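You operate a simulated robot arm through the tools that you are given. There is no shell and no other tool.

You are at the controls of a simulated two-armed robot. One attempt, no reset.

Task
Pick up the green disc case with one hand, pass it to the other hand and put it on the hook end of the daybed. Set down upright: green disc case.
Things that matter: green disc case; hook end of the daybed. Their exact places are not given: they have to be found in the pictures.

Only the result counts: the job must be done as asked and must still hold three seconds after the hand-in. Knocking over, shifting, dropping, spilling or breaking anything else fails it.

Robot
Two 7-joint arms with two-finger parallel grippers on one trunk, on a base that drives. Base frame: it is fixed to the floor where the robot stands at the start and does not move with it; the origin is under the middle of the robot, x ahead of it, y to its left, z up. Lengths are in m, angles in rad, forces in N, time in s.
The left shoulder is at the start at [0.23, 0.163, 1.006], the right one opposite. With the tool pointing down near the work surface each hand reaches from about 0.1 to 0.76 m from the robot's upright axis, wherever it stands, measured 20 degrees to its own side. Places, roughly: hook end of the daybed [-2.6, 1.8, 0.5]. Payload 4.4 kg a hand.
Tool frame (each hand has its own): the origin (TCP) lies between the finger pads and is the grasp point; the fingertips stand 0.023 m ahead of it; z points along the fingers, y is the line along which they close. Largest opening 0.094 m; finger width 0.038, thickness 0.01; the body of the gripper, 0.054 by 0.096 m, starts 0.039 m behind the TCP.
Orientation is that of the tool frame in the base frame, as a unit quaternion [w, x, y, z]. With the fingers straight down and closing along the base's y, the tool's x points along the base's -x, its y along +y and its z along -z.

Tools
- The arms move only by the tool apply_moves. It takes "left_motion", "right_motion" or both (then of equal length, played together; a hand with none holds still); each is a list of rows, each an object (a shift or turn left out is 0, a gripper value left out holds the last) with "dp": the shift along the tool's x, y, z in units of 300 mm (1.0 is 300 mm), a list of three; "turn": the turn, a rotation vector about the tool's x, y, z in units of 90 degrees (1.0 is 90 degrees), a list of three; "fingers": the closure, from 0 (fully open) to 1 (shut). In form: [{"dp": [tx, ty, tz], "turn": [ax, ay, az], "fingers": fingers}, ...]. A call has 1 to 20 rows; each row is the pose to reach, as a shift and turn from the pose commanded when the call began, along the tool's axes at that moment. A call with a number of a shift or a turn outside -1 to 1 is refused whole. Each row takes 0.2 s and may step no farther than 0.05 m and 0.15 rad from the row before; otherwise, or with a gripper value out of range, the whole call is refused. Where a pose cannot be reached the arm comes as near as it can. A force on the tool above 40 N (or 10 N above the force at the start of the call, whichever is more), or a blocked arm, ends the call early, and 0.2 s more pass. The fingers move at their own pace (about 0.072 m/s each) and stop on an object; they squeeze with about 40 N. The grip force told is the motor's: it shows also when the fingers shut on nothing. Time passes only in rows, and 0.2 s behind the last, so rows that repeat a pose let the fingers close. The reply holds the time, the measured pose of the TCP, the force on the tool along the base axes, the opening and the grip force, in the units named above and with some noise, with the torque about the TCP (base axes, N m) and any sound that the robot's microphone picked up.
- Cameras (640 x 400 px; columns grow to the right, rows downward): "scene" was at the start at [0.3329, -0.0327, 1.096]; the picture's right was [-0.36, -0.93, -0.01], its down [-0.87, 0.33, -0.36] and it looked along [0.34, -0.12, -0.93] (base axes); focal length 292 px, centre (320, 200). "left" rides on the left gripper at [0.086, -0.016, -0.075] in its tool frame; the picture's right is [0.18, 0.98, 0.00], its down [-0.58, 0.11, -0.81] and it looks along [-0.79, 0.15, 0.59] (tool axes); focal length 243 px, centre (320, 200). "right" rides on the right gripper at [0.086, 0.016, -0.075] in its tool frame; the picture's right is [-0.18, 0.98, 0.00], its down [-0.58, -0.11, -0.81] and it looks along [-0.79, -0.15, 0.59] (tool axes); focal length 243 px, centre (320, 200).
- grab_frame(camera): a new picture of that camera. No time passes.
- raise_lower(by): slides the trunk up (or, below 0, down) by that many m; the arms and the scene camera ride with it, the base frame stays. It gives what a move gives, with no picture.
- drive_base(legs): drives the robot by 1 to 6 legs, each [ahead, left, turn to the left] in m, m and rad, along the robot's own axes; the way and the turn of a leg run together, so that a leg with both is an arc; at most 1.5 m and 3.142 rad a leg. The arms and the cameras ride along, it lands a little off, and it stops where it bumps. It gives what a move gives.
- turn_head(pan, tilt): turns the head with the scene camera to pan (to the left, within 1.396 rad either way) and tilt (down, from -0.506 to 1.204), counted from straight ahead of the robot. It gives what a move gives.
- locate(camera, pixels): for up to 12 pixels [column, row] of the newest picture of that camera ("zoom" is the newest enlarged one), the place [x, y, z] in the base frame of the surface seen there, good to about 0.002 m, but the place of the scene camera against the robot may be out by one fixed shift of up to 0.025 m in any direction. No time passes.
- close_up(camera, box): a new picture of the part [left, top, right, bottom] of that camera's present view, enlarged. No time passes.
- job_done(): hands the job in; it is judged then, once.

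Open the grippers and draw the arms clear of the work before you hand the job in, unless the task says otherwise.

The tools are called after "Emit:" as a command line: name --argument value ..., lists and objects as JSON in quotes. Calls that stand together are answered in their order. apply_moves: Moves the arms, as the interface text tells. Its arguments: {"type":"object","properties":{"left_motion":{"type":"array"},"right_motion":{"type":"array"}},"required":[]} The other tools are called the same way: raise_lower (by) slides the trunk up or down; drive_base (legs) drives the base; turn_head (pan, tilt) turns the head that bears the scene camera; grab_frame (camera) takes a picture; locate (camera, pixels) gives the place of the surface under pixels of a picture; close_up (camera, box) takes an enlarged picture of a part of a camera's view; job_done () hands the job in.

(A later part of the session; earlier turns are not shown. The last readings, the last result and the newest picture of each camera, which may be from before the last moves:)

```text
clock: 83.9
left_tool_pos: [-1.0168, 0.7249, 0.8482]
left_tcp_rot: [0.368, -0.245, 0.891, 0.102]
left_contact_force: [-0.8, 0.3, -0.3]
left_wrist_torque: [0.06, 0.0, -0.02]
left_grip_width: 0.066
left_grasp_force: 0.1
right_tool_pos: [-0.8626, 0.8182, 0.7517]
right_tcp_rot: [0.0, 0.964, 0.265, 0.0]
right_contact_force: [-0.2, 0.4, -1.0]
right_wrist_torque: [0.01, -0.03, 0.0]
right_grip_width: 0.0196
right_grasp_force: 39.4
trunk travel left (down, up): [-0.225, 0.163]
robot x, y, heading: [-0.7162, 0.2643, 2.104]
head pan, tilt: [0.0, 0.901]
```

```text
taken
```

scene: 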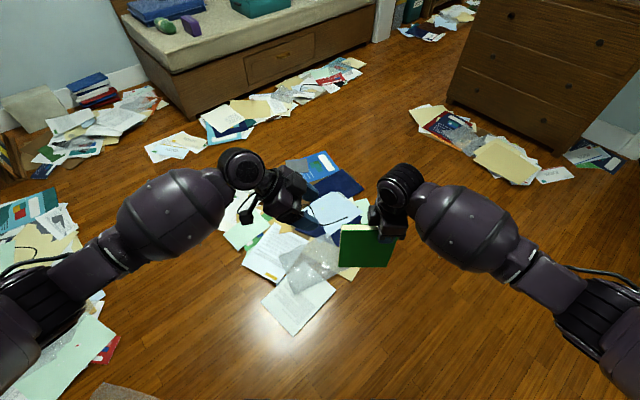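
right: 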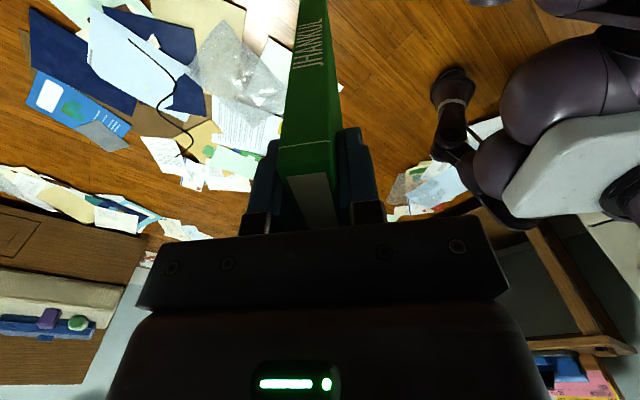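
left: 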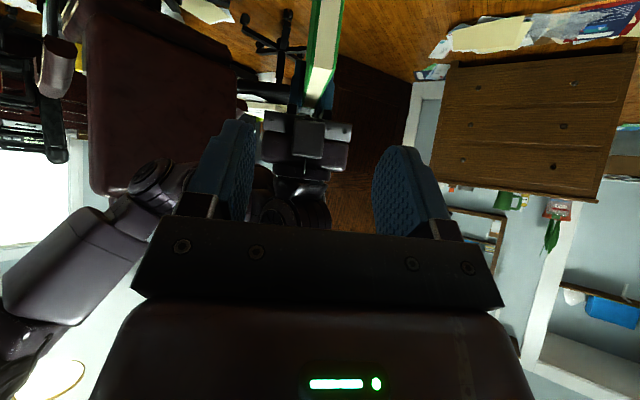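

The pre-grip pose is as planned. I check the case's top corner near (320,72) in the left picture once more.

Emit:
close_up --camera "left" --box '[260, 0, 380, 120]'

Emit:
locate --camera "zoom" --pixels '[[300, 210], [325, 215], [350, 222], [310, 235], [335, 240], [345, 150], [320, 150], [370, 150], [345, 50], [315, 260], [310, 280], [330, 300]]'

```text
3.33 times, centred on (320, 60) of left
```

zoom: 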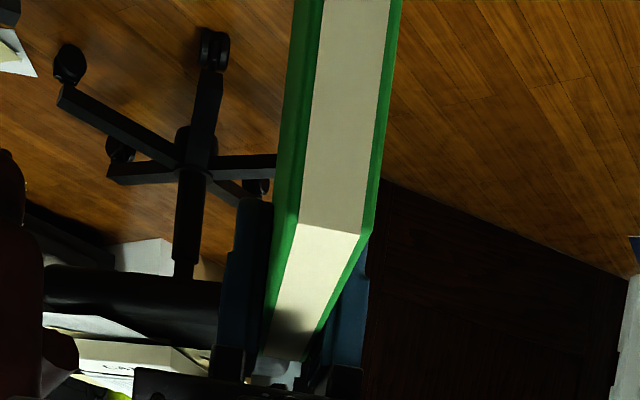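

```text
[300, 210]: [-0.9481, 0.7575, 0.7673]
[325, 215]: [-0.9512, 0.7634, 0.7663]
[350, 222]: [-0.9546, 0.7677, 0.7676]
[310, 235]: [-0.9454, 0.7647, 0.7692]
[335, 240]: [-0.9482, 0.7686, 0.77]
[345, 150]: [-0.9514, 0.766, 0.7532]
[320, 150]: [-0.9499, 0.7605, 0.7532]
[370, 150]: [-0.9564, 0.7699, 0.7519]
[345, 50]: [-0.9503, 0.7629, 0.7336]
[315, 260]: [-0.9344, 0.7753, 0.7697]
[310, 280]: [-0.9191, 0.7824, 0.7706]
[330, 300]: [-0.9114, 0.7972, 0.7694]
```

The free corner is at a≈0.550, b≈−0.051, z 0.770, centred on the left hand. I advance along the left tool axis 0.137 m, slowly.

Emit:
apply_moves --left_motion '[{"dp": [0, 0, 0.07], "fingers": 0.3}, {"dp": [0.001, 0, 0.14], "fingers": 0.3}, {"dp": [0.003, 0, 0.21], "fingers": 0.3}, {"dp": [0.004, 0, 0.28], "fingers": 0.3}, {"dp": [0.005, 0, 0.34], "fingers": 0.3}, {"dp": [0.006, 0, 0.4], "fingers": 0.3}, {"dp": [0.007, 0, 0.44], "fingers": 0.3}, {"dp": [0.007, 0, 0.457], "fingers": 0.3}, {"dp": [0.007, 0, 0.457], "fingers": 0.3}]'

Emit:
grab_frame --camera "left"

Emit:
close_up --camera "scene" --box '[200, 120, 460, 300]'

```text
clock: 85.9
left_tool_pos: [-0.9356, 0.7729, 0.7496]
left_tcp_rot: [0.369, -0.245, 0.891, 0.101]
left_contact_force: [0.2, -0.3, -0.4]
left_wrist_torque: [-0.02, -0.02, 0.0]
left_grip_width: 0.066
left_grasp_force: 0.1
right_tool_pos: [-0.8645, 0.8179, 0.7518]
right_tcp_rot: [0.0, 0.964, 0.266, 0.0]
right_contact_force: [0.1, 0.1, -1.5]
right_wrist_torque: [0.07, -0.07, 0.0]
right_grip_width: 0.0195
right_grasp_force: 39.5
trunk travel left (down, up): [-0.225, 0.163]
robot x, y, heading: [-0.7152, 0.2666, 2.105]
head pan, tilt: [0.0, 0.901]
```

```text
taken
```

left: 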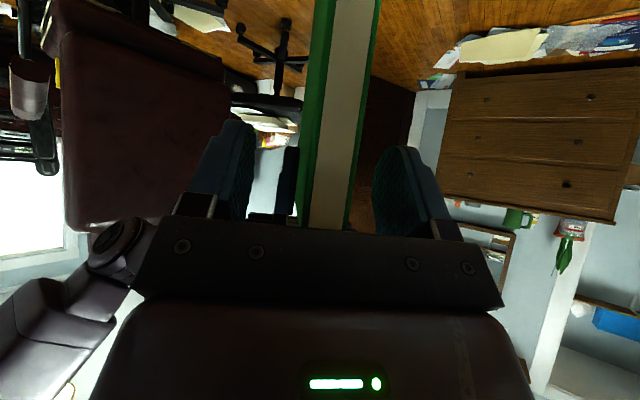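

```text
2.22 times, centred on (330, 210) of scene
```

zoom: 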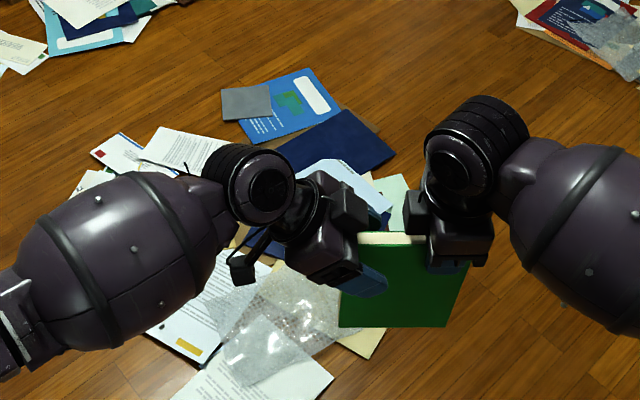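

The left fingers straddle the case's free corner at the planned spot. I close them and watch the forces.

Emit:
apply_moves --left_motion '[{"fingers": 0.6}, {"fingers": 0.8}, {"fingers": 1}, {"fingers": 1}, {"fingers": 1}, {"fingers": 1}]'

Emit:
grab_frame --camera "left"

```text
clock: 87.3
left_tool_pos: [-0.9356, 0.773, 0.7498]
left_tcp_rot: [0.369, -0.246, 0.891, 0.101]
left_contact_force: [-7.5, 17.4, -6.6]
left_wrist_torque: [-0.33, 0.2, 0.82]
left_grip_width: 0.0195
left_grasp_force: 40.1
right_tool_pos: [-0.864, 0.8159, 0.7525]
right_tcp_rot: [0.001, 0.964, 0.267, 0.001]
right_contact_force: [7.0, -18.4, 6.7]
right_wrist_torque: [-0.08, 0.36, 0.76]
right_grip_width: 0.0197
right_grasp_force: 40.2
trunk travel left (down, up): [-0.225, 0.163]
robot x, y, heading: [-0.7127, 0.2671, 2.111]
head pan, tilt: [0.0, 0.901]
```

```text
taken
```

left: 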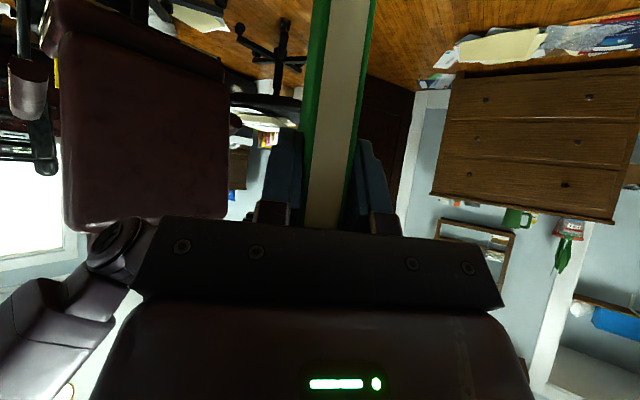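

Both hands hold the case (left grip 40.1 N at 0.0195 m). I open the right hand and draw it straight up.

Emit:
apply_moves --right_motion '[{"fingers": 0.6}, {"fingers": 0.4}, {"fingers": 0.3}, {"fingers": 0.3}, {"fingers": 0.3}]'

Emit:
grab_frame --camera "left"

Emit:
grab_frame --camera "right"

```text
clock: 88.5
left_tool_pos: [-0.9357, 0.7732, 0.7485]
left_tcp_rot: [0.368, -0.244, 0.891, 0.101]
left_contact_force: [0.4, -0.2, -0.2]
left_wrist_torque: [-0.02, 0.05, 0.0]
left_grip_width: 0.0196
left_grasp_force: 39.6
right_tool_pos: [-0.8643, 0.8176, 0.7516]
right_tcp_rot: [0.001, 0.964, 0.266, 0.0]
right_contact_force: [-0.3, 0.0, 0.1]
right_wrist_torque: [0.01, 0.01, -0.01]
right_grip_width: 0.0659
right_grasp_force: 0.1
trunk travel left (down, up): [-0.225, 0.163]
robot x, y, heading: [-0.7178, 0.2686, 2.106]
head pan, tilt: [0.0, 0.901]
```

```text
taken
```

left: 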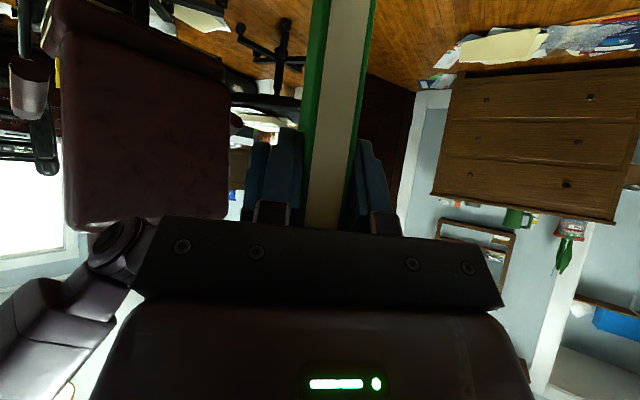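

```text
taken
```

right: 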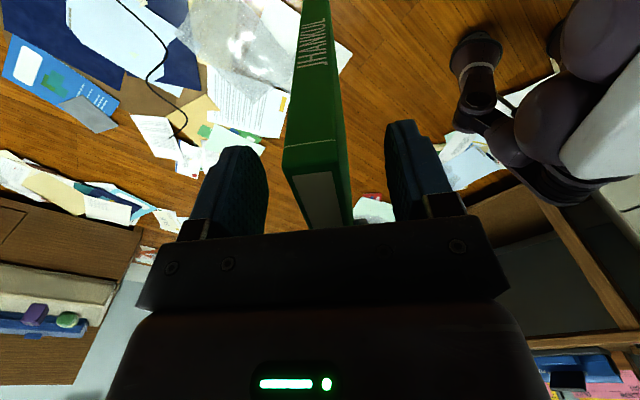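

The left hand alone holds the case, with no residual force. I lift the open right hand 0.075 m and move it right, clear of the case.

Emit:
apply_moves --right_motion '[{"dp": [0, 0, -0.05]}, {"dp": [0, 0, -0.1]}, {"dp": [0, 0, -0.15]}, {"dp": [0, 0, -0.2]}, {"dp": [0, 0, -0.25]}, {"dp": [0.06, 0, -0.25]}, {"dp": [0.13, 0, -0.25]}, {"dp": [0.2, 0, -0.25]}, {"dp": [0.27, 0, -0.25]}, {"dp": [0.34, 0, -0.25]}, {"dp": [0.41, 0, -0.25]}, {"dp": [0.48, 0, -0.25]}, {"dp": [0.5, 0, -0.25]}, {"dp": [0.5, 0, -0.25]}]'

Emit:
grab_frame --camera "scene"

```text
clock: 91.5
left_tool_pos: [-0.9355, 0.7734, 0.7482]
left_tcp_rot: [0.368, -0.243, 0.892, 0.099]
left_contact_force: [1.0, -0.9, -0.2]
left_wrist_torque: [-0.01, 0.02, 0.01]
left_grip_width: 0.0196
left_grasp_force: 39.7
right_tool_pos: [-0.7354, 0.8943, 0.8276]
right_tcp_rot: [0.001, 0.964, 0.266, 0.0]
right_contact_force: [0.5, 0.4, -0.1]
right_wrist_torque: [-0.02, -0.03, 0.03]
right_grip_width: 0.0657
right_grasp_force: 0.1
trunk travel left (down, up): [-0.225, 0.163]
robot x, y, heading: [-0.7117, 0.2676, 2.106]
head pan, tilt: [0.0, 0.901]
```

```text
taken
```

scene: 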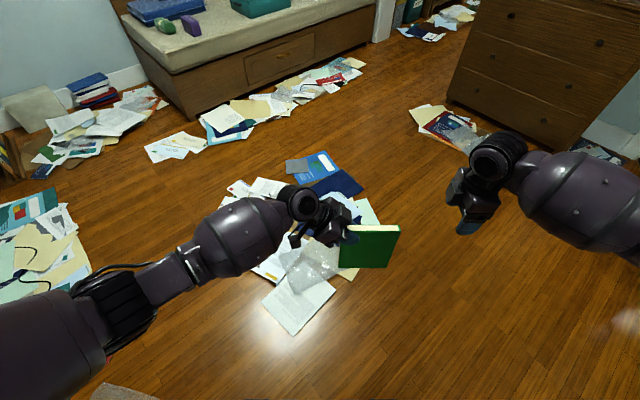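

The left hand holds the case alone ((370,245)), right hand clear. I swing the left hand 90° counter-clockwise about the vertical while shifting it 0.2 m left, so that it points forward-down with the case edge running ahead.

Emit:
apply_moves --left_motion '[{"dp": [0.034, -0.012, -0.034], "turn": [-0.051, 0, -0.0505]}, {"dp": [0.067, -0.024, -0.068], "turn": [-0.101, 0, -0.101]}, {"dp": [0.101, -0.036, -0.101], "turn": [-0.152, 0, -0.1515]}, {"dp": [0.134, -0.048, -0.135], "turn": [-0.203, 0, -0.202]}, {"dp": [0.168, -0.06, -0.169], "turn": [-0.253, 0, -0.2525]}, {"dp": [0.201, -0.072, -0.203], "turn": [-0.304, 0, -0.303]}, {"dp": [0.235, -0.084, -0.236], "turn": [-0.3545, 0, -0.3535]}, {"dp": [0.269, -0.095, -0.27], "turn": [-0.405, 0, -0.404]}, {"dp": [0.302, -0.107, -0.304], "turn": [-0.456, 0, -0.4545]}, {"dp": [0.336, -0.119, -0.338], "turn": [-0.506, 0, -0.505]}, {"dp": [0.369, -0.131, -0.372], "turn": [-0.557, 0, -0.5555]}, {"dp": [0.403, -0.143, -0.405], "turn": [-0.608, 0, -0.606]}, {"dp": [0.436, -0.155, -0.439], "turn": [-0.658, 0, -0.6565]}, {"dp": [0.47, -0.167, -0.473], "turn": [-0.709, 0, -0.707]}, {"dp": [0.47, -0.167, -0.473], "turn": [-0.709, 0, -0.707]}]'

Emit:
grab_frame --camera "scene"

Emit:
grab_frame --camera "left"

```text
clock: 94.7
left_tool_pos: [-1.0818, 0.6265, 0.7513]
left_tcp_rot: [-0.189, 0.803, -0.456, -0.334]
left_contact_force: [0.0, 0.4, -0.8]
left_wrist_torque: [-0.06, -0.04, 0.0]
left_grip_width: 0.0193
left_grasp_force: 39.7
right_tool_pos: [-0.7361, 0.8956, 0.8273]
right_tcp_rot: [0.0, 0.964, 0.266, -0.001]
right_contact_force: [-0.2, -0.3, 0.4]
right_wrist_torque: [-0.03, 0.02, 0.01]
right_grip_width: 0.0657
right_grasp_force: 0.1
trunk travel left (down, up): [-0.225, 0.163]
robot x, y, heading: [-0.7125, 0.2663, 2.105]
head pan, tilt: [0.0, 0.901]
```

```text
taken
```

scene: 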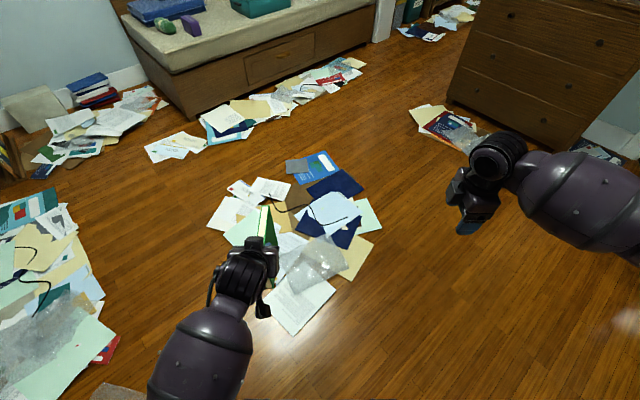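

```text
taken
```

left: 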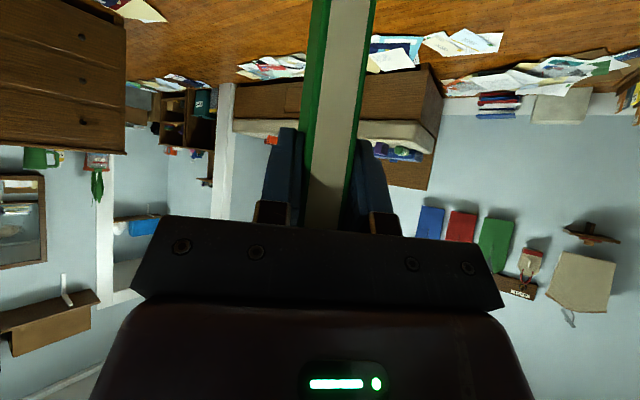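

The left hand now points forward-down with the case edge ahead at (268,225). I locate the paper pile's border and the dresser to plan the drive.

Emit:
locate --camera "scene" --pixels '[[295, 335], [340, 280], [374, 243], [378, 215], [360, 190], [325, 152], [210, 222], [415, 112], [440, 140], [580, 140], [450, 95], [555, 125]]'

Emit:
turn_head --pan -0.6 --tilt 0.6

Emit:
grab_frame --camera "scene"

```text
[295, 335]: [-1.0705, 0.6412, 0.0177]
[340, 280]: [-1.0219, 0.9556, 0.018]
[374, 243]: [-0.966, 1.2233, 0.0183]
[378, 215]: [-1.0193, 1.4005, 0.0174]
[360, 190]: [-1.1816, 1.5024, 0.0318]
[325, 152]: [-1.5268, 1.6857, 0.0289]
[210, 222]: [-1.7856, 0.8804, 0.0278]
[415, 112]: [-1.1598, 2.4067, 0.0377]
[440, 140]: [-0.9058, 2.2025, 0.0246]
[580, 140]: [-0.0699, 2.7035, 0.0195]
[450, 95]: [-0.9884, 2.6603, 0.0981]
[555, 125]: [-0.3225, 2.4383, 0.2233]
```

```text
clock: 95.7
left_tool_pos: [-1.0824, 0.6267, 0.7508]
left_tcp_rot: [-0.188, 0.803, -0.457, -0.333]
left_contact_force: [0.0, 0.6, -0.1]
left_wrist_torque: [-0.05, -0.01, 0.0]
left_grip_width: 0.0193
left_grasp_force: 39.9
right_tool_pos: [-0.7351, 0.895, 0.8269]
right_tcp_rot: [0.0, 0.964, 0.266, -0.001]
right_contact_force: [0.5, 0.3, 0.2]
right_wrist_torque: [0.0, 0.03, -0.01]
right_grip_width: 0.066
right_grasp_force: 0.2
trunk travel left (down, up): [-0.225, 0.163]
robot x, y, heading: [-0.713, 0.2627, 2.107]
head pan, tilt: [-0.6, 0.6]
```

```text
taken
```

scene: 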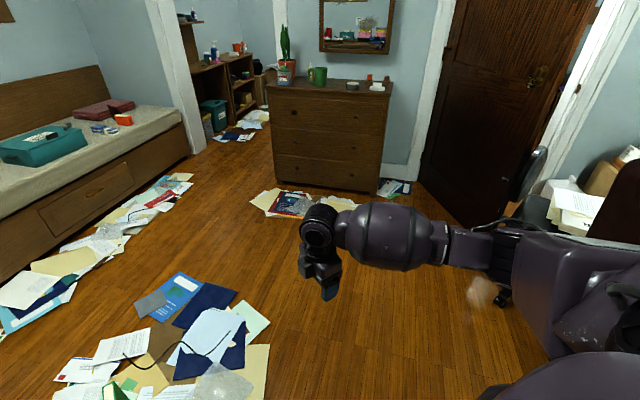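

The pile's border runs (−1.07,0.64)→(−0.97,1.22)→(−1.18,1.50)→(−1.53,1.69), the dresser's papers start near (−0.91,2.20). I turn to face square to the bed (heading ≈2.82) here, then will strafe right around the pile.

Emit:
drive_base --legs '[[0, 0, 0.714]]'

Emit:
turn_head --pan -1.0 --tilt 0.6

Emit:
grab_frame --camera "scene"

```text
clock: 98.0
left_tool_pos: [-1.2277, 0.2965, 0.7504]
left_tcp_rot: [-0.06, 0.912, -0.148, -0.378]
left_contact_force: [0.2, -0.2, 0.6]
left_wrist_torque: [-0.03, -0.06, -0.02]
left_grip_width: 0.0198
left_grasp_force: 40.0
right_tool_pos: [-1.1428, 0.7285, 0.8258]
right_tcp_rot: [0.0, 0.811, 0.585, 0.0]
right_contact_force: [0.7, 0.2, -0.5]
right_wrist_torque: [0.0, -0.03, 0.01]
right_grip_width: 0.0659
right_grasp_force: 0.1
trunk travel left (down, up): [-0.225, 0.163]
robot x, y, heading: [-0.7149, 0.2662, 2.82]
head pan, tilt: [-0.6, 0.6]
```

```text
clock: 98.9
left_tool_pos: [-1.228, 0.2988, 0.7506]
left_tcp_rot: [-0.06, 0.912, -0.148, -0.378]
left_contact_force: [-0.3, -0.8, -0.3]
left_wrist_torque: [0.02, -0.07, 0.02]
left_grip_width: 0.0194
left_grasp_force: 40.0
right_tool_pos: [-1.1421, 0.7277, 0.8273]
right_tcp_rot: [0.0, 0.811, 0.585, 0.0]
right_contact_force: [0.8, -0.1, -0.4]
right_wrist_torque: [0.02, 0.01, 0.0]
right_grip_width: 0.0659
right_grasp_force: 0.0
trunk travel left (down, up): [-0.225, 0.163]
robot x, y, heading: [-0.7112, 0.2671, 2.816]
head pan, tilt: [-1.0, 0.6]
```

```text
taken
```

scene: 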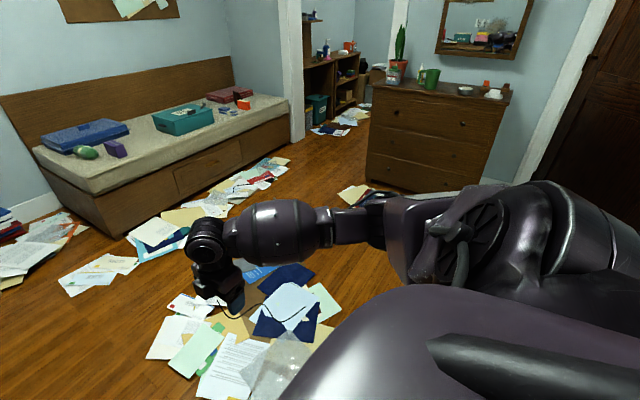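

The turn went clear. I strafe right 0.72 m between the pile and the chair.

Emit:
drive_base --legs '[[0.015, -0.72, 0]]'

Emit:
grab_frame --camera "scene"

```text
clock: 105.6
left_tool_pos: [-1.0144, 0.9808, 0.7498]
left_tcp_rot: [-0.062, 0.911, -0.152, -0.377]
left_contact_force: [0.3, 0.5, 0.2]
left_wrist_torque: [-0.03, -0.05, 0.01]
left_grip_width: 0.0197
left_grasp_force: 40.2
right_tool_pos: [-0.9247, 1.409, 0.8271]
right_tcp_rot: [0.0, 0.813, 0.582, 0.0]
right_contact_force: [0.5, 0.2, 0.5]
right_wrist_torque: [-0.03, 0.05, -0.01]
right_grip_width: 0.0659
right_grasp_force: 0.1
trunk travel left (down, up): [-0.225, 0.163]
robot x, y, heading: [-0.499, 0.9436, 2.814]
head pan, tilt: [-1.0, 0.6]
```

```text
taken
```

scene: 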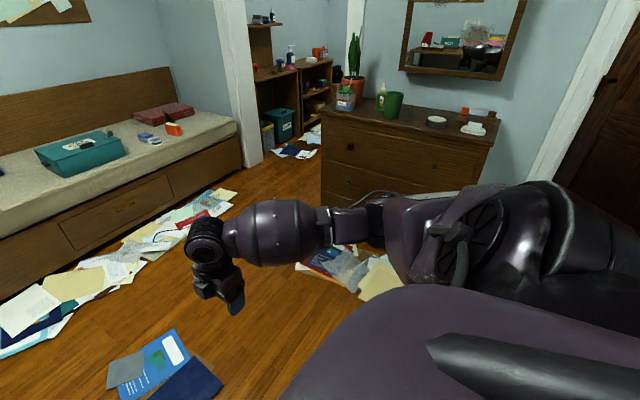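

At (−0.499, 0.944) with nothing touched. I go on straight along base +y to about (−0.50, 1.66), keeping clear of the pile's corner.

Emit:
drive_base --legs '[[0.23, -0.678, 0]]'

Emit:
turn_head --pan 0.0 --tilt 0.75

Emit:
grab_frame --camera "scene"

```text
clock: 111.8
left_tool_pos: [-1.0182, 1.6795, 0.7508]
left_tcp_rot: [-0.06, 0.912, -0.149, -0.378]
left_contact_force: [-0.3, -0.2, 0.0]
left_wrist_torque: [0.0, -0.02, 0.05]
left_grip_width: 0.0196
left_grasp_force: 39.7
right_tool_pos: [-0.9323, 2.1105, 0.8274]
right_tcp_rot: [0.0, 0.811, 0.585, 0.0]
right_contact_force: [0.1, 0.5, 0.1]
right_wrist_torque: [0.02, 0.01, 0.01]
right_grip_width: 0.0658
right_grasp_force: 0.0
trunk travel left (down, up): [-0.225, 0.163]
robot x, y, heading: [-0.5065, 1.6496, 2.815]
head pan, tilt: [-1.0, 0.6]
```

```text
clock: 113.1
left_tool_pos: [-1.0185, 1.6799, 0.7489]
left_tcp_rot: [-0.06, 0.912, -0.149, -0.378]
left_contact_force: [0.3, 0.7, -0.3]
left_wrist_torque: [-0.05, -0.02, -0.05]
left_grip_width: 0.0197
left_grasp_force: 40.2
right_tool_pos: [-0.9315, 2.1109, 0.8272]
right_tcp_rot: [0.0, 0.811, 0.585, -0.001]
right_contact_force: [-0.8, 0.2, -0.1]
right_wrist_torque: [0.01, 0.0, 0.0]
right_grip_width: 0.0657
right_grasp_force: 0.0
trunk travel left (down, up): [-0.225, 0.163]
robot x, y, heading: [-0.5046, 1.6459, 2.821]
head pan, tilt: [0.0, 0.75]
```

```text
taken
```

scene: 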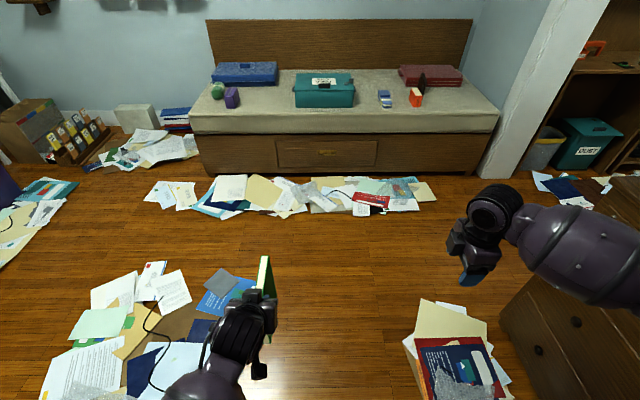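

The bed is square ahead: blue box (245,72), green ball (217,90), purple box (232,98), teal box (323,90). I zoom and locate the left end's free space.

Emit:
close_up --camera "scene" --box '[180, 50, 380, 150]'

Emit:
locate --camera "zoom" --pixels '[[35, 220], [200, 215], [370, 210], [180, 175], [150, 180], [320, 105], [300, 60], [372, 170], [372, 100], [250, 150], [330, 150], [150, 140]]'

Emit:
locate --camera "scene" --pixels '[[195, 215], [215, 215], [260, 210], [300, 210], [350, 212], [170, 205], [220, 275], [250, 285], [440, 300], [415, 350], [435, 195], [185, 290]]'

```text
3.20 times, centred on (280, 100) of scene
```

zoom: 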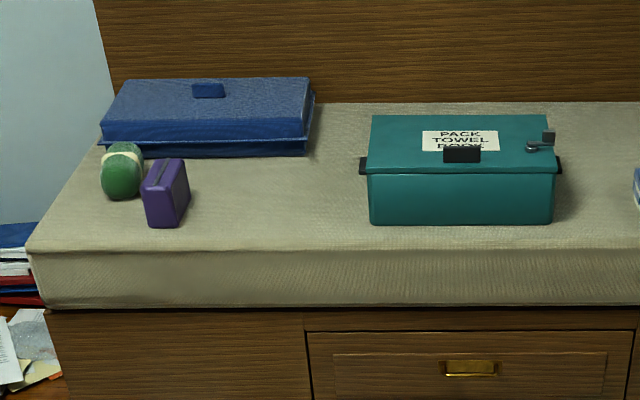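

```text
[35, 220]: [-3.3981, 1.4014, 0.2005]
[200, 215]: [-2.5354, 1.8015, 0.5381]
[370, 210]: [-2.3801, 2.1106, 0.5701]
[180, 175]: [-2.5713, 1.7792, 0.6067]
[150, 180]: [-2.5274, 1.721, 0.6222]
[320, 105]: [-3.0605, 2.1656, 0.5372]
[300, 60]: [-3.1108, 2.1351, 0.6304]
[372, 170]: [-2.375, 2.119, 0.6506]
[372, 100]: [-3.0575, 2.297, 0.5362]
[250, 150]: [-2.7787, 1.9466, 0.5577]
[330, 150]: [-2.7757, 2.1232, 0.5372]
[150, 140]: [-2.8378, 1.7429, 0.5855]
```

```text
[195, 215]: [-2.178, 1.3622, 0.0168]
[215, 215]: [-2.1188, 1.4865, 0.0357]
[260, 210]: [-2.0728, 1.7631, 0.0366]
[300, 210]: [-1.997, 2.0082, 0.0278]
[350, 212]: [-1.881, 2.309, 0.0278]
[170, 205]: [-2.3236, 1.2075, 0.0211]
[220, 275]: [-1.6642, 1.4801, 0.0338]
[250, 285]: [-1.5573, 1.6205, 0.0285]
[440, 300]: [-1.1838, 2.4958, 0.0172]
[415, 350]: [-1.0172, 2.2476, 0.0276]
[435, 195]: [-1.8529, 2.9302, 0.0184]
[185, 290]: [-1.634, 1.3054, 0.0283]
```

I get the bed's front top edge and object footprints in finer detail.

Emit:
locate --camera "zoom" --pixels '[[45, 248], [150, 248], [300, 246], [450, 244], [600, 242], [180, 226], [152, 226], [188, 205], [370, 222], [550, 222], [310, 152], [230, 155]]'

Emit:
locate --camera "zoom" --pixels '[[120, 198], [105, 180], [200, 235], [250, 220], [300, 220], [340, 220], [250, 190], [300, 190], [340, 190], [270, 170], [60, 220], [100, 240]]'

```text
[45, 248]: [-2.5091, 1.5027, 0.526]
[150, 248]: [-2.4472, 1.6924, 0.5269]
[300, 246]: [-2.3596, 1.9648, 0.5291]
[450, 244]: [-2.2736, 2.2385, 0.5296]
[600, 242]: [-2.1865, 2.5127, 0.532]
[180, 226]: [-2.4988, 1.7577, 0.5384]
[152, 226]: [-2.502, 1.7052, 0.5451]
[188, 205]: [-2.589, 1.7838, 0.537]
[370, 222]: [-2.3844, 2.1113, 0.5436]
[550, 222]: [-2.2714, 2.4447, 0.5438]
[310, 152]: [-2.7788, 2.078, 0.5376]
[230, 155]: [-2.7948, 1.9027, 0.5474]
```

```text
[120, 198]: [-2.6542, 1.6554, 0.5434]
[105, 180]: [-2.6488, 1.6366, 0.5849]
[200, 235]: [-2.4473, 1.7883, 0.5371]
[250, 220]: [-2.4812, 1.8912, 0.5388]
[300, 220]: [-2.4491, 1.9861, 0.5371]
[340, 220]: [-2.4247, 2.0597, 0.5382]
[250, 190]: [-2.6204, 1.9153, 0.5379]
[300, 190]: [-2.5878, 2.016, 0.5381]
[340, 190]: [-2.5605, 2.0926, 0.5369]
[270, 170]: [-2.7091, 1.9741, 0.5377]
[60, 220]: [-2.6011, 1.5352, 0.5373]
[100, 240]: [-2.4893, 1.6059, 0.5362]
```

Free space on the hook end spans about 0.33 × 0.39 m between the purple box and the teal box; bed top ≈0.520 true. I drive ahead toward the stand at about (−1.65, 2.07), first half with a slight right bias to clear the pile.

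Emit:
drive_base --legs '[[0.6, -0.07, 0]]'

Emit:
grab_frame --camera "scene"

```text
clock: 116.5
left_tool_pos: [-1.5655, 1.9344, 0.7496]
left_tcp_rot: [-0.059, 0.912, -0.147, -0.379]
left_contact_force: [-0.5, 0.0, 0.1]
left_wrist_torque: [0.0, -0.06, 0.02]
left_grip_width: 0.0197
left_grasp_force: 39.6
right_tool_pos: [-1.4805, 2.3643, 0.8269]
right_tcp_rot: [0.0, 0.811, 0.585, 0.001]
right_contact_force: [0.3, 0.8, -0.3]
right_wrist_torque: [-0.03, 0.02, 0.01]
right_grip_width: 0.066
right_grasp_force: 0.0
trunk travel left (down, up): [-0.225, 0.163]
robot x, y, heading: [-1.0533, 1.9021, 2.815]
head pan, tilt: [0.0, 0.75]
```

```text
taken
```

scene: 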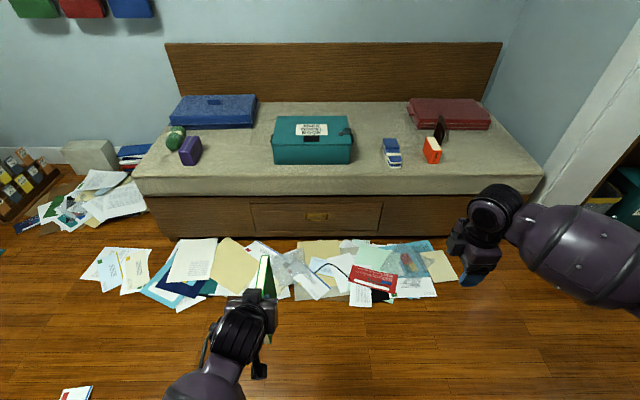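

Halfway, clear. I re-measure the papers' near border and the bed's front edge from here before the last stretch.

Emit:
locate --camera "scene" --pixels '[[360, 306], [435, 293], [457, 280], [310, 298], [200, 300], [120, 290], [80, 390], [150, 192], [250, 192], [350, 192], [190, 163], [273, 163]]'

```text
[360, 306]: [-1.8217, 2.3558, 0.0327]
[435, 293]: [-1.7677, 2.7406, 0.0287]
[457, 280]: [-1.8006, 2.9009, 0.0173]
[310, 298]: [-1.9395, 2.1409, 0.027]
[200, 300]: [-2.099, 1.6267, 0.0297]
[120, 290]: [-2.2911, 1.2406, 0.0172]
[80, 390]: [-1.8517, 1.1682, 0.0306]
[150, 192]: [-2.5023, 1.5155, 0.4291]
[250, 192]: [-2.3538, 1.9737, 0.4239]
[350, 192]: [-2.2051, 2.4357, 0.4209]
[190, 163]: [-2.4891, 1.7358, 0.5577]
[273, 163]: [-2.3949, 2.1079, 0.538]
```

Papers reach up to about 0.395 m from the bed front, so I stop with the base axis about 0.69 m from it. I drive the last 0.575 m ahead.

Emit:
drive_base --legs '[[0.575, 0.033, 0]]'

Emit:
turn_head --pan 0.35 --tilt 0.8

Emit:
grab_frame --camera "scene"

Emit:
grab_frame --camera "left"

```text
clock: 119.8
left_tool_pos: [-2.1091, 2.0918, 0.7499]
left_tcp_rot: [-0.062, 0.911, -0.154, -0.378]
left_contact_force: [-0.1, -0.7, -1.6]
left_wrist_torque: [-0.02, -0.06, 0.0]
left_grip_width: 0.0196
left_grasp_force: 39.9
right_tool_pos: [-2.0194, 2.5201, 0.8268]
right_tcp_rot: [0.001, 0.815, 0.58, 0.001]
right_contact_force: [0.5, 0.4, 0.7]
right_wrist_torque: [0.01, -0.01, -0.01]
right_grip_width: 0.0658
right_grasp_force: 0.0
trunk travel left (down, up): [-0.225, 0.163]
robot x, y, heading: [-1.5948, 2.0534, 2.806]
head pan, tilt: [0.0, 0.75]
```

```text
clock: 120.6
left_tool_pos: [-2.1095, 2.0913, 0.7504]
left_tcp_rot: [-0.063, 0.911, -0.154, -0.378]
left_contact_force: [-0.7, -0.5, -1.7]
left_wrist_torque: [-0.02, -0.06, -0.01]
left_grip_width: 0.0196
left_grasp_force: 40.0
right_tool_pos: [-2.0173, 2.5203, 0.8265]
right_tcp_rot: [0.001, 0.815, 0.58, 0.001]
right_contact_force: [-0.3, 0.4, -0.2]
right_wrist_torque: [0.01, -0.04, -0.02]
right_grip_width: 0.0658
right_grasp_force: 0.0
trunk travel left (down, up): [-0.225, 0.163]
robot x, y, heading: [-1.5972, 2.0529, 2.805]
head pan, tilt: [0.351, 0.799]
```

```text
taken
```

scene: 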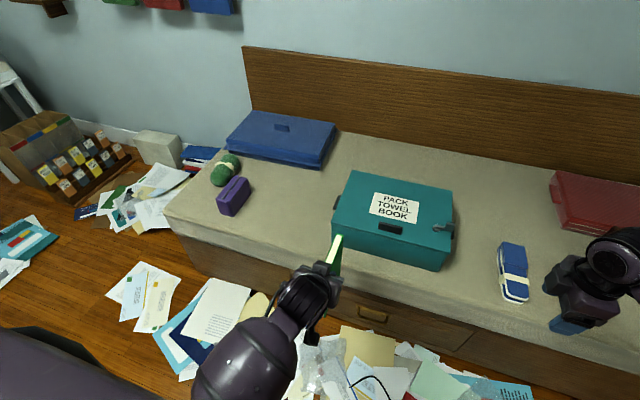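

```text
taken
```

left: 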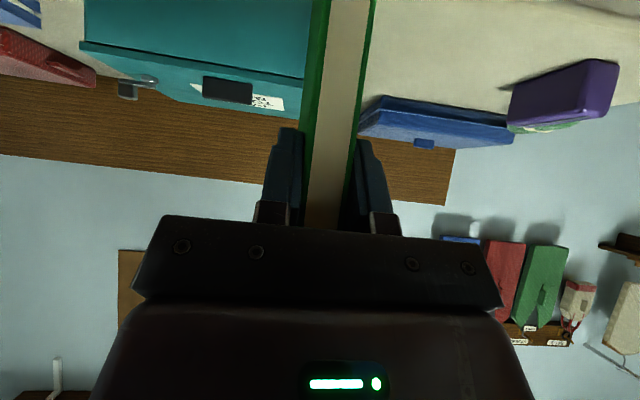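

The left camera sees the bed surface, purple box (565,95), blue box (430,125) and teal box at left. I locate these with the exact wrist camera.

Emit:
locate --camera "left" --pixels '[[420, 60], [520, 30], [450, 20], [600, 20], [510, 115], [610, 115], [615, 65], [520, 85], [370, 135], [500, 140], [300, 110], [90, 30]]'

Emit:
locate --camera "scene" --pixels '[[280, 220], [300, 260], [260, 255], [235, 213], [248, 200], [330, 205], [320, 150], [345, 245], [290, 180], [220, 210], [336, 240], [335, 262]]'

```text
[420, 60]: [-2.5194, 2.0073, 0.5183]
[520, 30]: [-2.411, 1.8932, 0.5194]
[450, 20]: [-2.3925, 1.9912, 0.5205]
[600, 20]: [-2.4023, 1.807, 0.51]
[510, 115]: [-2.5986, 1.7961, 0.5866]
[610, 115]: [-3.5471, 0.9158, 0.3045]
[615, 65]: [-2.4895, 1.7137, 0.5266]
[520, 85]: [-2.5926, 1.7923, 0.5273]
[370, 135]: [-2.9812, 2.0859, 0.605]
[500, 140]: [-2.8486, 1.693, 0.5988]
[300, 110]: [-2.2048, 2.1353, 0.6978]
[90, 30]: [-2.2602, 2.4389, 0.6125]
```

```text
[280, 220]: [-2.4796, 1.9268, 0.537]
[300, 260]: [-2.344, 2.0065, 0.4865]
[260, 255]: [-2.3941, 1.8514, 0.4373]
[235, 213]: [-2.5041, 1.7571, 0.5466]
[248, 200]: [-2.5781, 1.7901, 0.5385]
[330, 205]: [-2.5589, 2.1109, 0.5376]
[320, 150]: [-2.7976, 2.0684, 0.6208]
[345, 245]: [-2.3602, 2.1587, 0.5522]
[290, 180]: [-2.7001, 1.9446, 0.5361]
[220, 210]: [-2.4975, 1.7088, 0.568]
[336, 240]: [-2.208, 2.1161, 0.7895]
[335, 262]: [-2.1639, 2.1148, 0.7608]
```

Bed surface reads z≈0.5195 by the wrist camera, the purple box's right side is about 0.25 m along the bed. I first slide the left hand sideways 0.25 m in front of the bed edge, at the same height.

Emit:
apply_moves --left_motion '[{"dp": [0.002, 0.08, -0.001]}, {"dp": [0.004, 0.17, -0.003]}, {"dp": [0.006, 0.26, -0.004]}, {"dp": [0.008, 0.35, -0.006]}, {"dp": [0.01, 0.44, -0.007]}, {"dp": [0.012, 0.53, -0.009]}, {"dp": [0.013, 0.62, -0.01]}, {"dp": [0.015, 0.71, -0.012]}, {"dp": [0.016, 0.78, -0.013]}, {"dp": [0.017, 0.833, -0.013]}, {"dp": [0.017, 0.833, -0.013]}]'

Emit:
grab_frame --camera "scene"

```text
clock: 123.0
left_tool_pos: [-2.1849, 1.853, 0.7499]
left_tcp_rot: [-0.063, 0.911, -0.154, -0.378]
left_contact_force: [-0.7, -0.1, -0.5]
left_wrist_torque: [0.0, -0.06, 0.0]
left_grip_width: 0.0197
left_grasp_force: 39.7
right_tool_pos: [-2.0167, 2.5209, 0.8281]
right_tcp_rot: [0.001, 0.815, 0.58, 0.0]
right_contact_force: [0.1, 0.5, 0.4]
right_wrist_torque: [0.01, -0.01, 0.0]
right_grip_width: 0.0657
right_grasp_force: 0.0
trunk travel left (down, up): [-0.225, 0.163]
robot x, y, heading: [-1.5936, 2.0576, 2.803]
head pan, tilt: [0.351, 0.799]
```

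```text
taken
```

scene: 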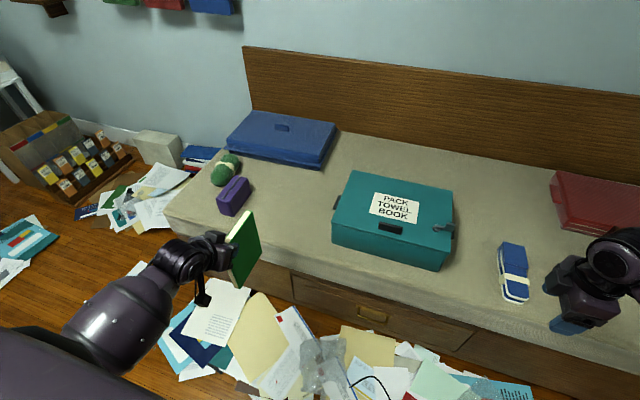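

The hand is in front of the bed edge at (−2.185, 1.853). I finish the sideways shift and carry the case forward over the bed, staying at the same height.

Emit:
apply_moves --left_motion '[{"dp": [0, 0.08, 0]}, {"dp": [0, 0.16, 0]}, {"dp": [0, 0.25, 0]}, {"dp": [0, 0.34, 0]}, {"dp": [-0.06, 0.345, 0.06]}, {"dp": [-0.12, 0.345, 0.12]}, {"dp": [-0.18, 0.345, 0.181]}, {"dp": [-0.24, 0.345, 0.241]}, {"dp": [-0.3, 0.345, 0.301]}, {"dp": [-0.36, 0.345, 0.361]}, {"dp": [-0.42, 0.345, 0.422]}, {"dp": [-0.48, 0.345, 0.482]}, {"dp": [-0.54, 0.345, 0.542]}, {"dp": [-0.6, 0.345, 0.602]}, {"dp": [-0.65, 0.345, 0.653]}, {"dp": [-0.69, 0.345, 0.693]}, {"dp": [-0.705, 0.345, 0.708]}, {"dp": [-0.705, 0.345, 0.708]}]'

Emit:
grab_frame --camera "scene"

Emit:
grab_frame --camera "left"

```text
clock: 126.8
left_tool_pos: [-2.5024, 1.8526, 0.7487]
left_tcp_rot: [-0.062, 0.911, -0.154, -0.378]
left_contact_force: [-0.2, 0.3, -1.9]
left_wrist_torque: [-0.03, -0.05, -0.02]
left_grip_width: 0.0196
left_grasp_force: 39.5
right_tool_pos: [-2.0174, 2.5206, 0.8286]
right_tcp_rot: [0.0, 0.815, 0.58, 0.0]
right_contact_force: [0.1, 0.0, 0.3]
right_wrist_torque: [0.03, 0.01, 0.0]
right_grip_width: 0.0656
right_grasp_force: 0.0
trunk travel left (down, up): [-0.225, 0.163]
robot x, y, heading: [-1.5976, 2.0475, 2.812]
head pan, tilt: [0.351, 0.799]
```

```text
taken
```

scene: 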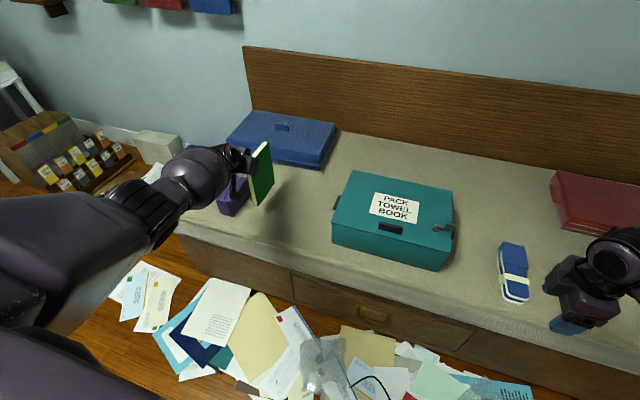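

```text
taken
```

left: 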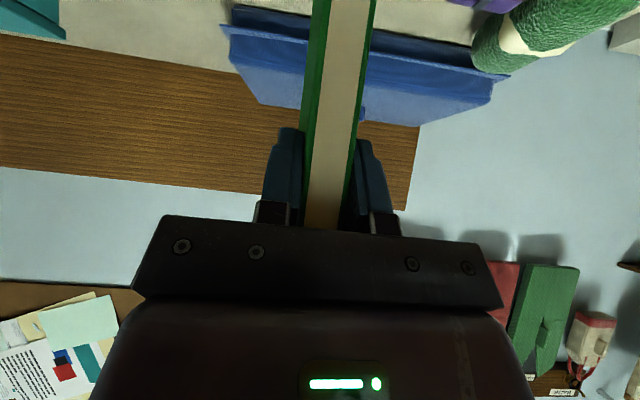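

The case hangs over the free spot at (262,175), right of the purple box. I zoom in to check its uprightness and the gap below.

Emit:
close_up --camera "scene" --box '[190, 110, 350, 240]'

Emit:
locate --camera "zoom" --pixels '[[325, 105], [290, 180], [340, 200], [285, 270], [330, 150], [300, 290], [345, 230], [200, 300], [330, 300], [370, 250], [250, 280], [280, 140]]'

```text
3.08 times, centred on (270, 175) of scene
```

zoom: 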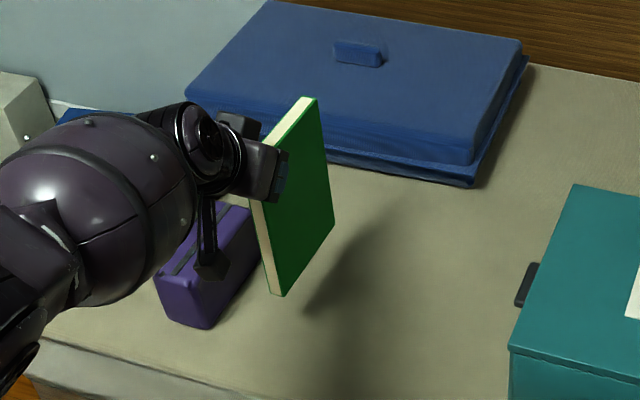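

```text
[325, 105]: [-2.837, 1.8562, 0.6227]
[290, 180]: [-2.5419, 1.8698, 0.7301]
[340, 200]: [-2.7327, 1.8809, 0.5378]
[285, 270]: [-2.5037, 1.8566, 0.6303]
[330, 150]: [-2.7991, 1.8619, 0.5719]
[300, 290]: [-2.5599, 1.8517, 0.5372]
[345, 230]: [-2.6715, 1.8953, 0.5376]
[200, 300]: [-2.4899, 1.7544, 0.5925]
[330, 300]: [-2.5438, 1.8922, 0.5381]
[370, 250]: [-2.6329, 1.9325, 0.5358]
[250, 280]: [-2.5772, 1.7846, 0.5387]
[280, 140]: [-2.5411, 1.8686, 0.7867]
```

A camera bracket hangs below the left wrist at zoom (210,265); I check its height against the purple box.

Emit:
locate --camera "zoom" --pixels '[[210, 270], [210, 250], [205, 220], [195, 320], [170, 285], [240, 215], [275, 290], [262, 200], [310, 105], [318, 240], [332, 215], [270, 250]]'

```text
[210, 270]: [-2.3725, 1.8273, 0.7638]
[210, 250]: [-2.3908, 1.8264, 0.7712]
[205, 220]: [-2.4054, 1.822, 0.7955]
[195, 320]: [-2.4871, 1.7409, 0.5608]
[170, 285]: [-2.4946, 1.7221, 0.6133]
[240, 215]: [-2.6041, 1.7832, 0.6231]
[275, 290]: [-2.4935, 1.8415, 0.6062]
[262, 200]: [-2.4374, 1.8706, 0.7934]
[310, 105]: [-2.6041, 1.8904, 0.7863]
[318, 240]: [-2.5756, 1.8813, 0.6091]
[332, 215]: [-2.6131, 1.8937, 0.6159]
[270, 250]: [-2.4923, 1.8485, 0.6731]
```

I zoom closer on the case to compare its near and far bottom corners for tilt.

Emit:
close_up --camera "scene" --box '[240, 130, 290, 215]'

Emit:
locate --camera "zoom" --pixels '[[345, 105], [250, 215], [240, 330], [250, 380], [270, 370], [300, 330], [330, 290], [360, 255], [365, 230], [365, 150], [350, 100], [275, 340]]'

```text
4.71 times, centred on (265, 172) of scene
```

zoom: 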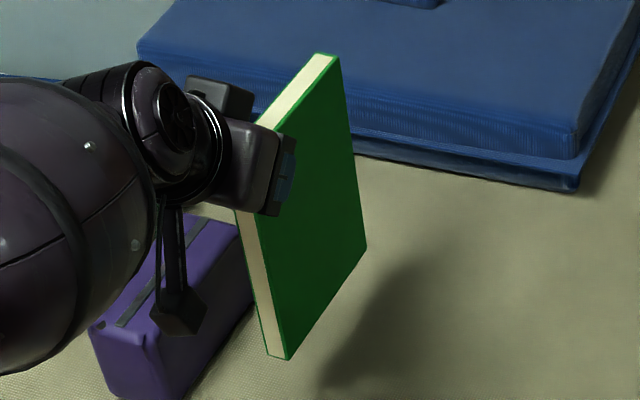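

```text
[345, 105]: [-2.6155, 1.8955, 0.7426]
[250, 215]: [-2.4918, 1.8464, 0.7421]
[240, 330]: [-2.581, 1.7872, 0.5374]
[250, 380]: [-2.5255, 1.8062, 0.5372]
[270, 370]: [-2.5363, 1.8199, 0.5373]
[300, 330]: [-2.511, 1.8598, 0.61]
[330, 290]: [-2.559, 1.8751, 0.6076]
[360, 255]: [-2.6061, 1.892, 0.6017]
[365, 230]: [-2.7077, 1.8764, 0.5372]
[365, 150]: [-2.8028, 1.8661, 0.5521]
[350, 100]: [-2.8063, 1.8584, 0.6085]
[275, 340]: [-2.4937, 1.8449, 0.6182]
```

I pick the exact bottom corners and the far-top corner.

Emit:
locate --camera "zoom" --pixels '[[284, 352], [287, 354], [274, 352], [363, 247], [364, 243], [360, 249], [335, 60], [338, 64], [326, 320], [322, 310], [345, 268], [305, 330]]'

```text
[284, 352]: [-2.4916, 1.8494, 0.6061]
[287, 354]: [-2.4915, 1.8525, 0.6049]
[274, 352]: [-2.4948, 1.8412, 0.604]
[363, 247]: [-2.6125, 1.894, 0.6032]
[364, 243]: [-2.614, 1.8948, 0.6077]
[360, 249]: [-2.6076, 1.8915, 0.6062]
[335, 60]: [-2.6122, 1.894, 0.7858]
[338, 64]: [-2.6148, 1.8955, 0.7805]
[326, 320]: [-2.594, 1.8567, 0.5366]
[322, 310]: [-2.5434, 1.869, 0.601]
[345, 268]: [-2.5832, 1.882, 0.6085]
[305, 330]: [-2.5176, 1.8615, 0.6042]
```

The bottom edge is level (z ≈0.58 true at both ends), about 0.06 m above the bed. I lower it 0.048 m straight down.

Emit:
apply_moves --left_motion '[{"dp": [0.019, 0, 0.019]}, {"dp": [0.038, 0, 0.038]}, {"dp": [0.057, 0, 0.057]}, {"dp": [0.076, 0, 0.076]}, {"dp": [0.095, 0, 0.095]}, {"dp": [0.113, 0, 0.113]}, {"dp": [0.113, 0, 0.113]}]'

Emit:
close_up --camera "scene" --box '[240, 130, 290, 215]'

```text
clock: 128.4
left_tool_pos: [-2.4982, 1.8551, 0.7235]
left_tcp_rot: [-0.062, 0.911, -0.153, -0.378]
left_contact_force: [0.0, -0.1, -0.6]
left_wrist_torque: [0.0, -0.06, 0.0]
left_grip_width: 0.0197
left_grasp_force: 40.2
left hand out of reach, approached as far as the arm can: row 3, 4, 5, 6, 7
right_tool_pos: [-2.0182, 2.5213, 0.8267]
right_tcp_rot: [0.001, 0.815, 0.579, 0.0]
right_contact_force: [0.1, 0.2, 0.1]
right_wrist_torque: [-0.01, 0.0, -0.01]
right_grip_width: 0.0659
right_grasp_force: 0.1
trunk travel left (down, up): [-0.225, 0.163]
robot x, y, heading: [-1.5953, 2.0508, 2.81]
head pan, tilt: [0.351, 0.799]
```

```text
4.71 times, centred on (265, 172) of scene
```

zoom: 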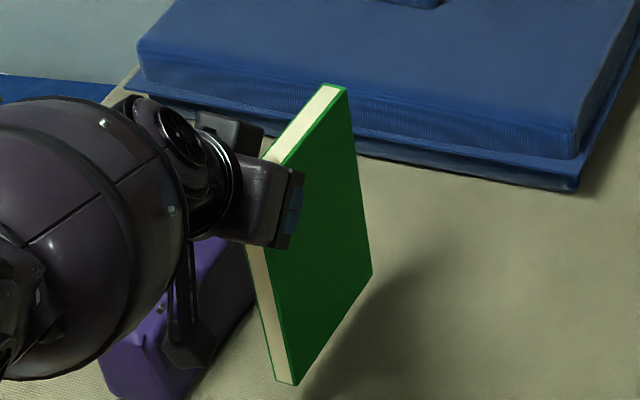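

The arm is at its reach limit at z 0.7235, upright still. I lower the trunk 0.015 m to bring the case down instead, checking how the hand follows.

Emit:
raise_lower --by -0.015

```text
clock: 129.0
left_tool_pos: [-2.4987, 1.856, 0.7127]
left_tcp_rot: [-0.063, 0.91, -0.154, -0.379]
left_contact_force: [0.6, 0.1, -0.4]
left_wrist_torque: [-0.05, -0.08, 0.0]
left_grip_width: 0.0196
left_grasp_force: 40.0
right_tool_pos: [-2.0167, 2.521, 0.8142]
right_tcp_rot: [-0.001, 0.814, 0.58, 0.0]
right_contact_force: [-0.2, -0.7, 0.6]
right_wrist_torque: [0.0, 0.02, -0.03]
right_grip_width: 0.0657
right_grasp_force: 0.0
trunk travel left (down, up): [-0.21, 0.178]
robot x, y, heading: [-1.5979, 2.0535, 2.808]
head pan, tilt: [0.351, 0.799]
```

The hand followed down to z 0.7127. To keep force control for the touch-down, I raise the hand a bit with the arm, then lower the trunk more, and will descend with the arm.

Emit:
apply_moves --left_motion '[{"dp": [-0.024, 0, -0.024]}, {"dp": [-0.048, 0, -0.048]}, {"dp": [-0.072, 0, -0.072]}, {"dp": [-0.0944, 0, -0.0943]}, {"dp": [-0.0944, 0, -0.0943]}]'

```text
clock: 130.2
left_tool_pos: [-2.4986, 1.8569, 0.7508]
left_tcp_rot: [-0.062, 0.911, -0.153, -0.377]
left_contact_force: [0.9, 0.1, -0.9]
left_wrist_torque: [0.02, -0.06, 0.0]
left_grip_width: 0.0194
left_grasp_force: 40.3
right_tool_pos: [-2.0191, 2.5202, 0.8117]
right_tcp_rot: [0.001, 0.814, 0.58, 0.001]
right_contact_force: [0.1, -0.5, 0.7]
right_wrist_torque: [-0.02, 0.02, 0.01]
right_grip_width: 0.0659
right_grasp_force: 0.1
trunk travel left (down, up): [-0.21, 0.178]
robot x, y, heading: [-1.5946, 2.0524, 2.807]
head pan, tilt: [0.351, 0.799]
```

At z 0.7508 now. I lower the trunk 0.04 m, leaving about 0.02 m between case and bed.

Emit:
raise_lower --by -0.04

Emit:
close_up --camera "scene" --box '[230, 120, 300, 215]'

```text
clock: 131.0
left_tool_pos: [-2.4984, 1.8563, 0.7133]
left_tcp_rot: [-0.063, 0.91, -0.153, -0.379]
left_contact_force: [-0.4, 0.7, -0.2]
left_wrist_torque: [-0.04, -0.04, -0.02]
left_grip_width: 0.0196
left_grasp_force: 39.2
right_tool_pos: [-2.0178, 2.522, 0.7722]
right_tcp_rot: [-0.001, 0.814, 0.58, -0.001]
right_contact_force: [0.7, -0.2, 0.2]
right_wrist_torque: [0.06, 0.0, 0.03]
right_grip_width: 0.0655
right_grasp_force: 0.0
trunk travel left (down, up): [-0.17, 0.218]
robot x, y, heading: [-1.5998, 2.0522, 2.808]
head pan, tilt: [0.351, 0.799]
```

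```text
4.21 times, centred on (265, 168) of scene
```

zoom: 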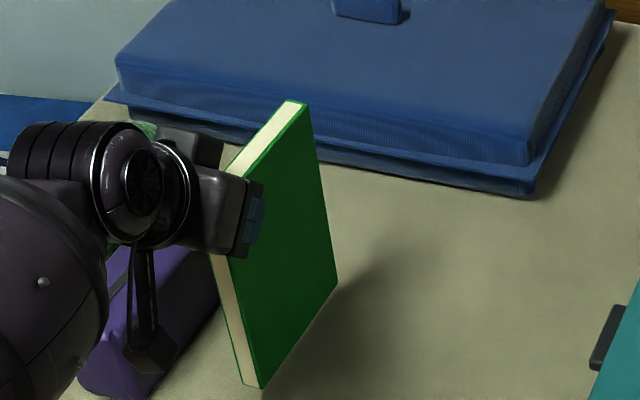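

The case is upright and about 0.02 m above the bed. I lower it slowly 0.018 m with the arm.

Emit:
apply_moves --left_motion '[{"dp": [0.008, 0, 0.008]}, {"dp": [0.016, 0, 0.016]}, {"dp": [0.024, 0, 0.024]}, {"dp": [0.032, 0, 0.032]}, {"dp": [0.0425, 0, 0.0425]}, {"dp": [0.0425, 0, 0.0425]}]'

```text
clock: 132.4
left_tool_pos: [-2.4986, 1.8573, 0.6922]
left_tcp_rot: [-0.062, 0.911, -0.153, -0.377]
left_contact_force: [-0.5, 0.2, -2.1]
left_wrist_torque: [0.02, -0.07, -0.03]
left_grip_width: 0.0193
left_grasp_force: 40.5
right_tool_pos: [-2.0186, 2.5203, 0.7727]
right_tcp_rot: [0.001, 0.814, 0.58, 0.0]
right_contact_force: [-0.7, -0.2, 0.3]
right_wrist_torque: [-0.01, -0.02, 0.03]
right_grip_width: 0.0657
right_grasp_force: 0.1
trunk travel left (down, up): [-0.17, 0.218]
robot x, y, heading: [-1.5936, 2.0504, 2.808]
head pan, tilt: [0.351, 0.799]
```

At z 0.692 with no contact force yet. I go down another 3 mm in 1 mm steps.

Emit:
apply_moves --left_motion '[{"dp": [0.0024, 0, 0.0024]}, {"dp": [0.0048, 0, 0.0048]}, {"dp": [0.0071, 0, 0.0071]}, {"dp": [0.0071, 0, 0.0071]}]'

Emit:
close_up --camera "scene" --box '[230, 120, 300, 215]'

```text
clock: 133.4
left_tool_pos: [-2.4985, 1.8565, 0.6911]
left_tcp_rot: [-0.063, 0.911, -0.153, -0.378]
left_contact_force: [3.2, -0.8, 5.1]
left_wrist_torque: [-0.23, -0.53, -0.01]
left_grip_width: 0.0196
left_grasp_force: 40.4
right_tool_pos: [-2.0174, 2.5198, 0.7718]
right_tcp_rot: [0.0, 0.815, 0.58, 0.0]
right_contact_force: [0.0, -0.1, -0.5]
right_wrist_torque: [-0.01, -0.01, 0.0]
right_grip_width: 0.0659
right_grasp_force: 0.1
trunk travel left (down, up): [-0.17, 0.218]
robot x, y, heading: [-1.598, 2.0517, 2.808]
head pan, tilt: [0.351, 0.799]
```

```text
4.21 times, centred on (265, 168) of scene
```

zoom: 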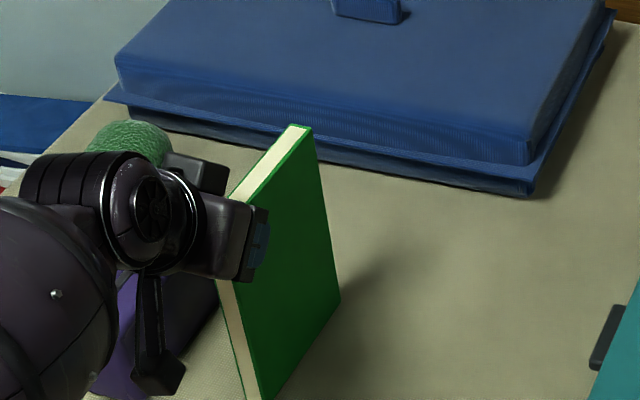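

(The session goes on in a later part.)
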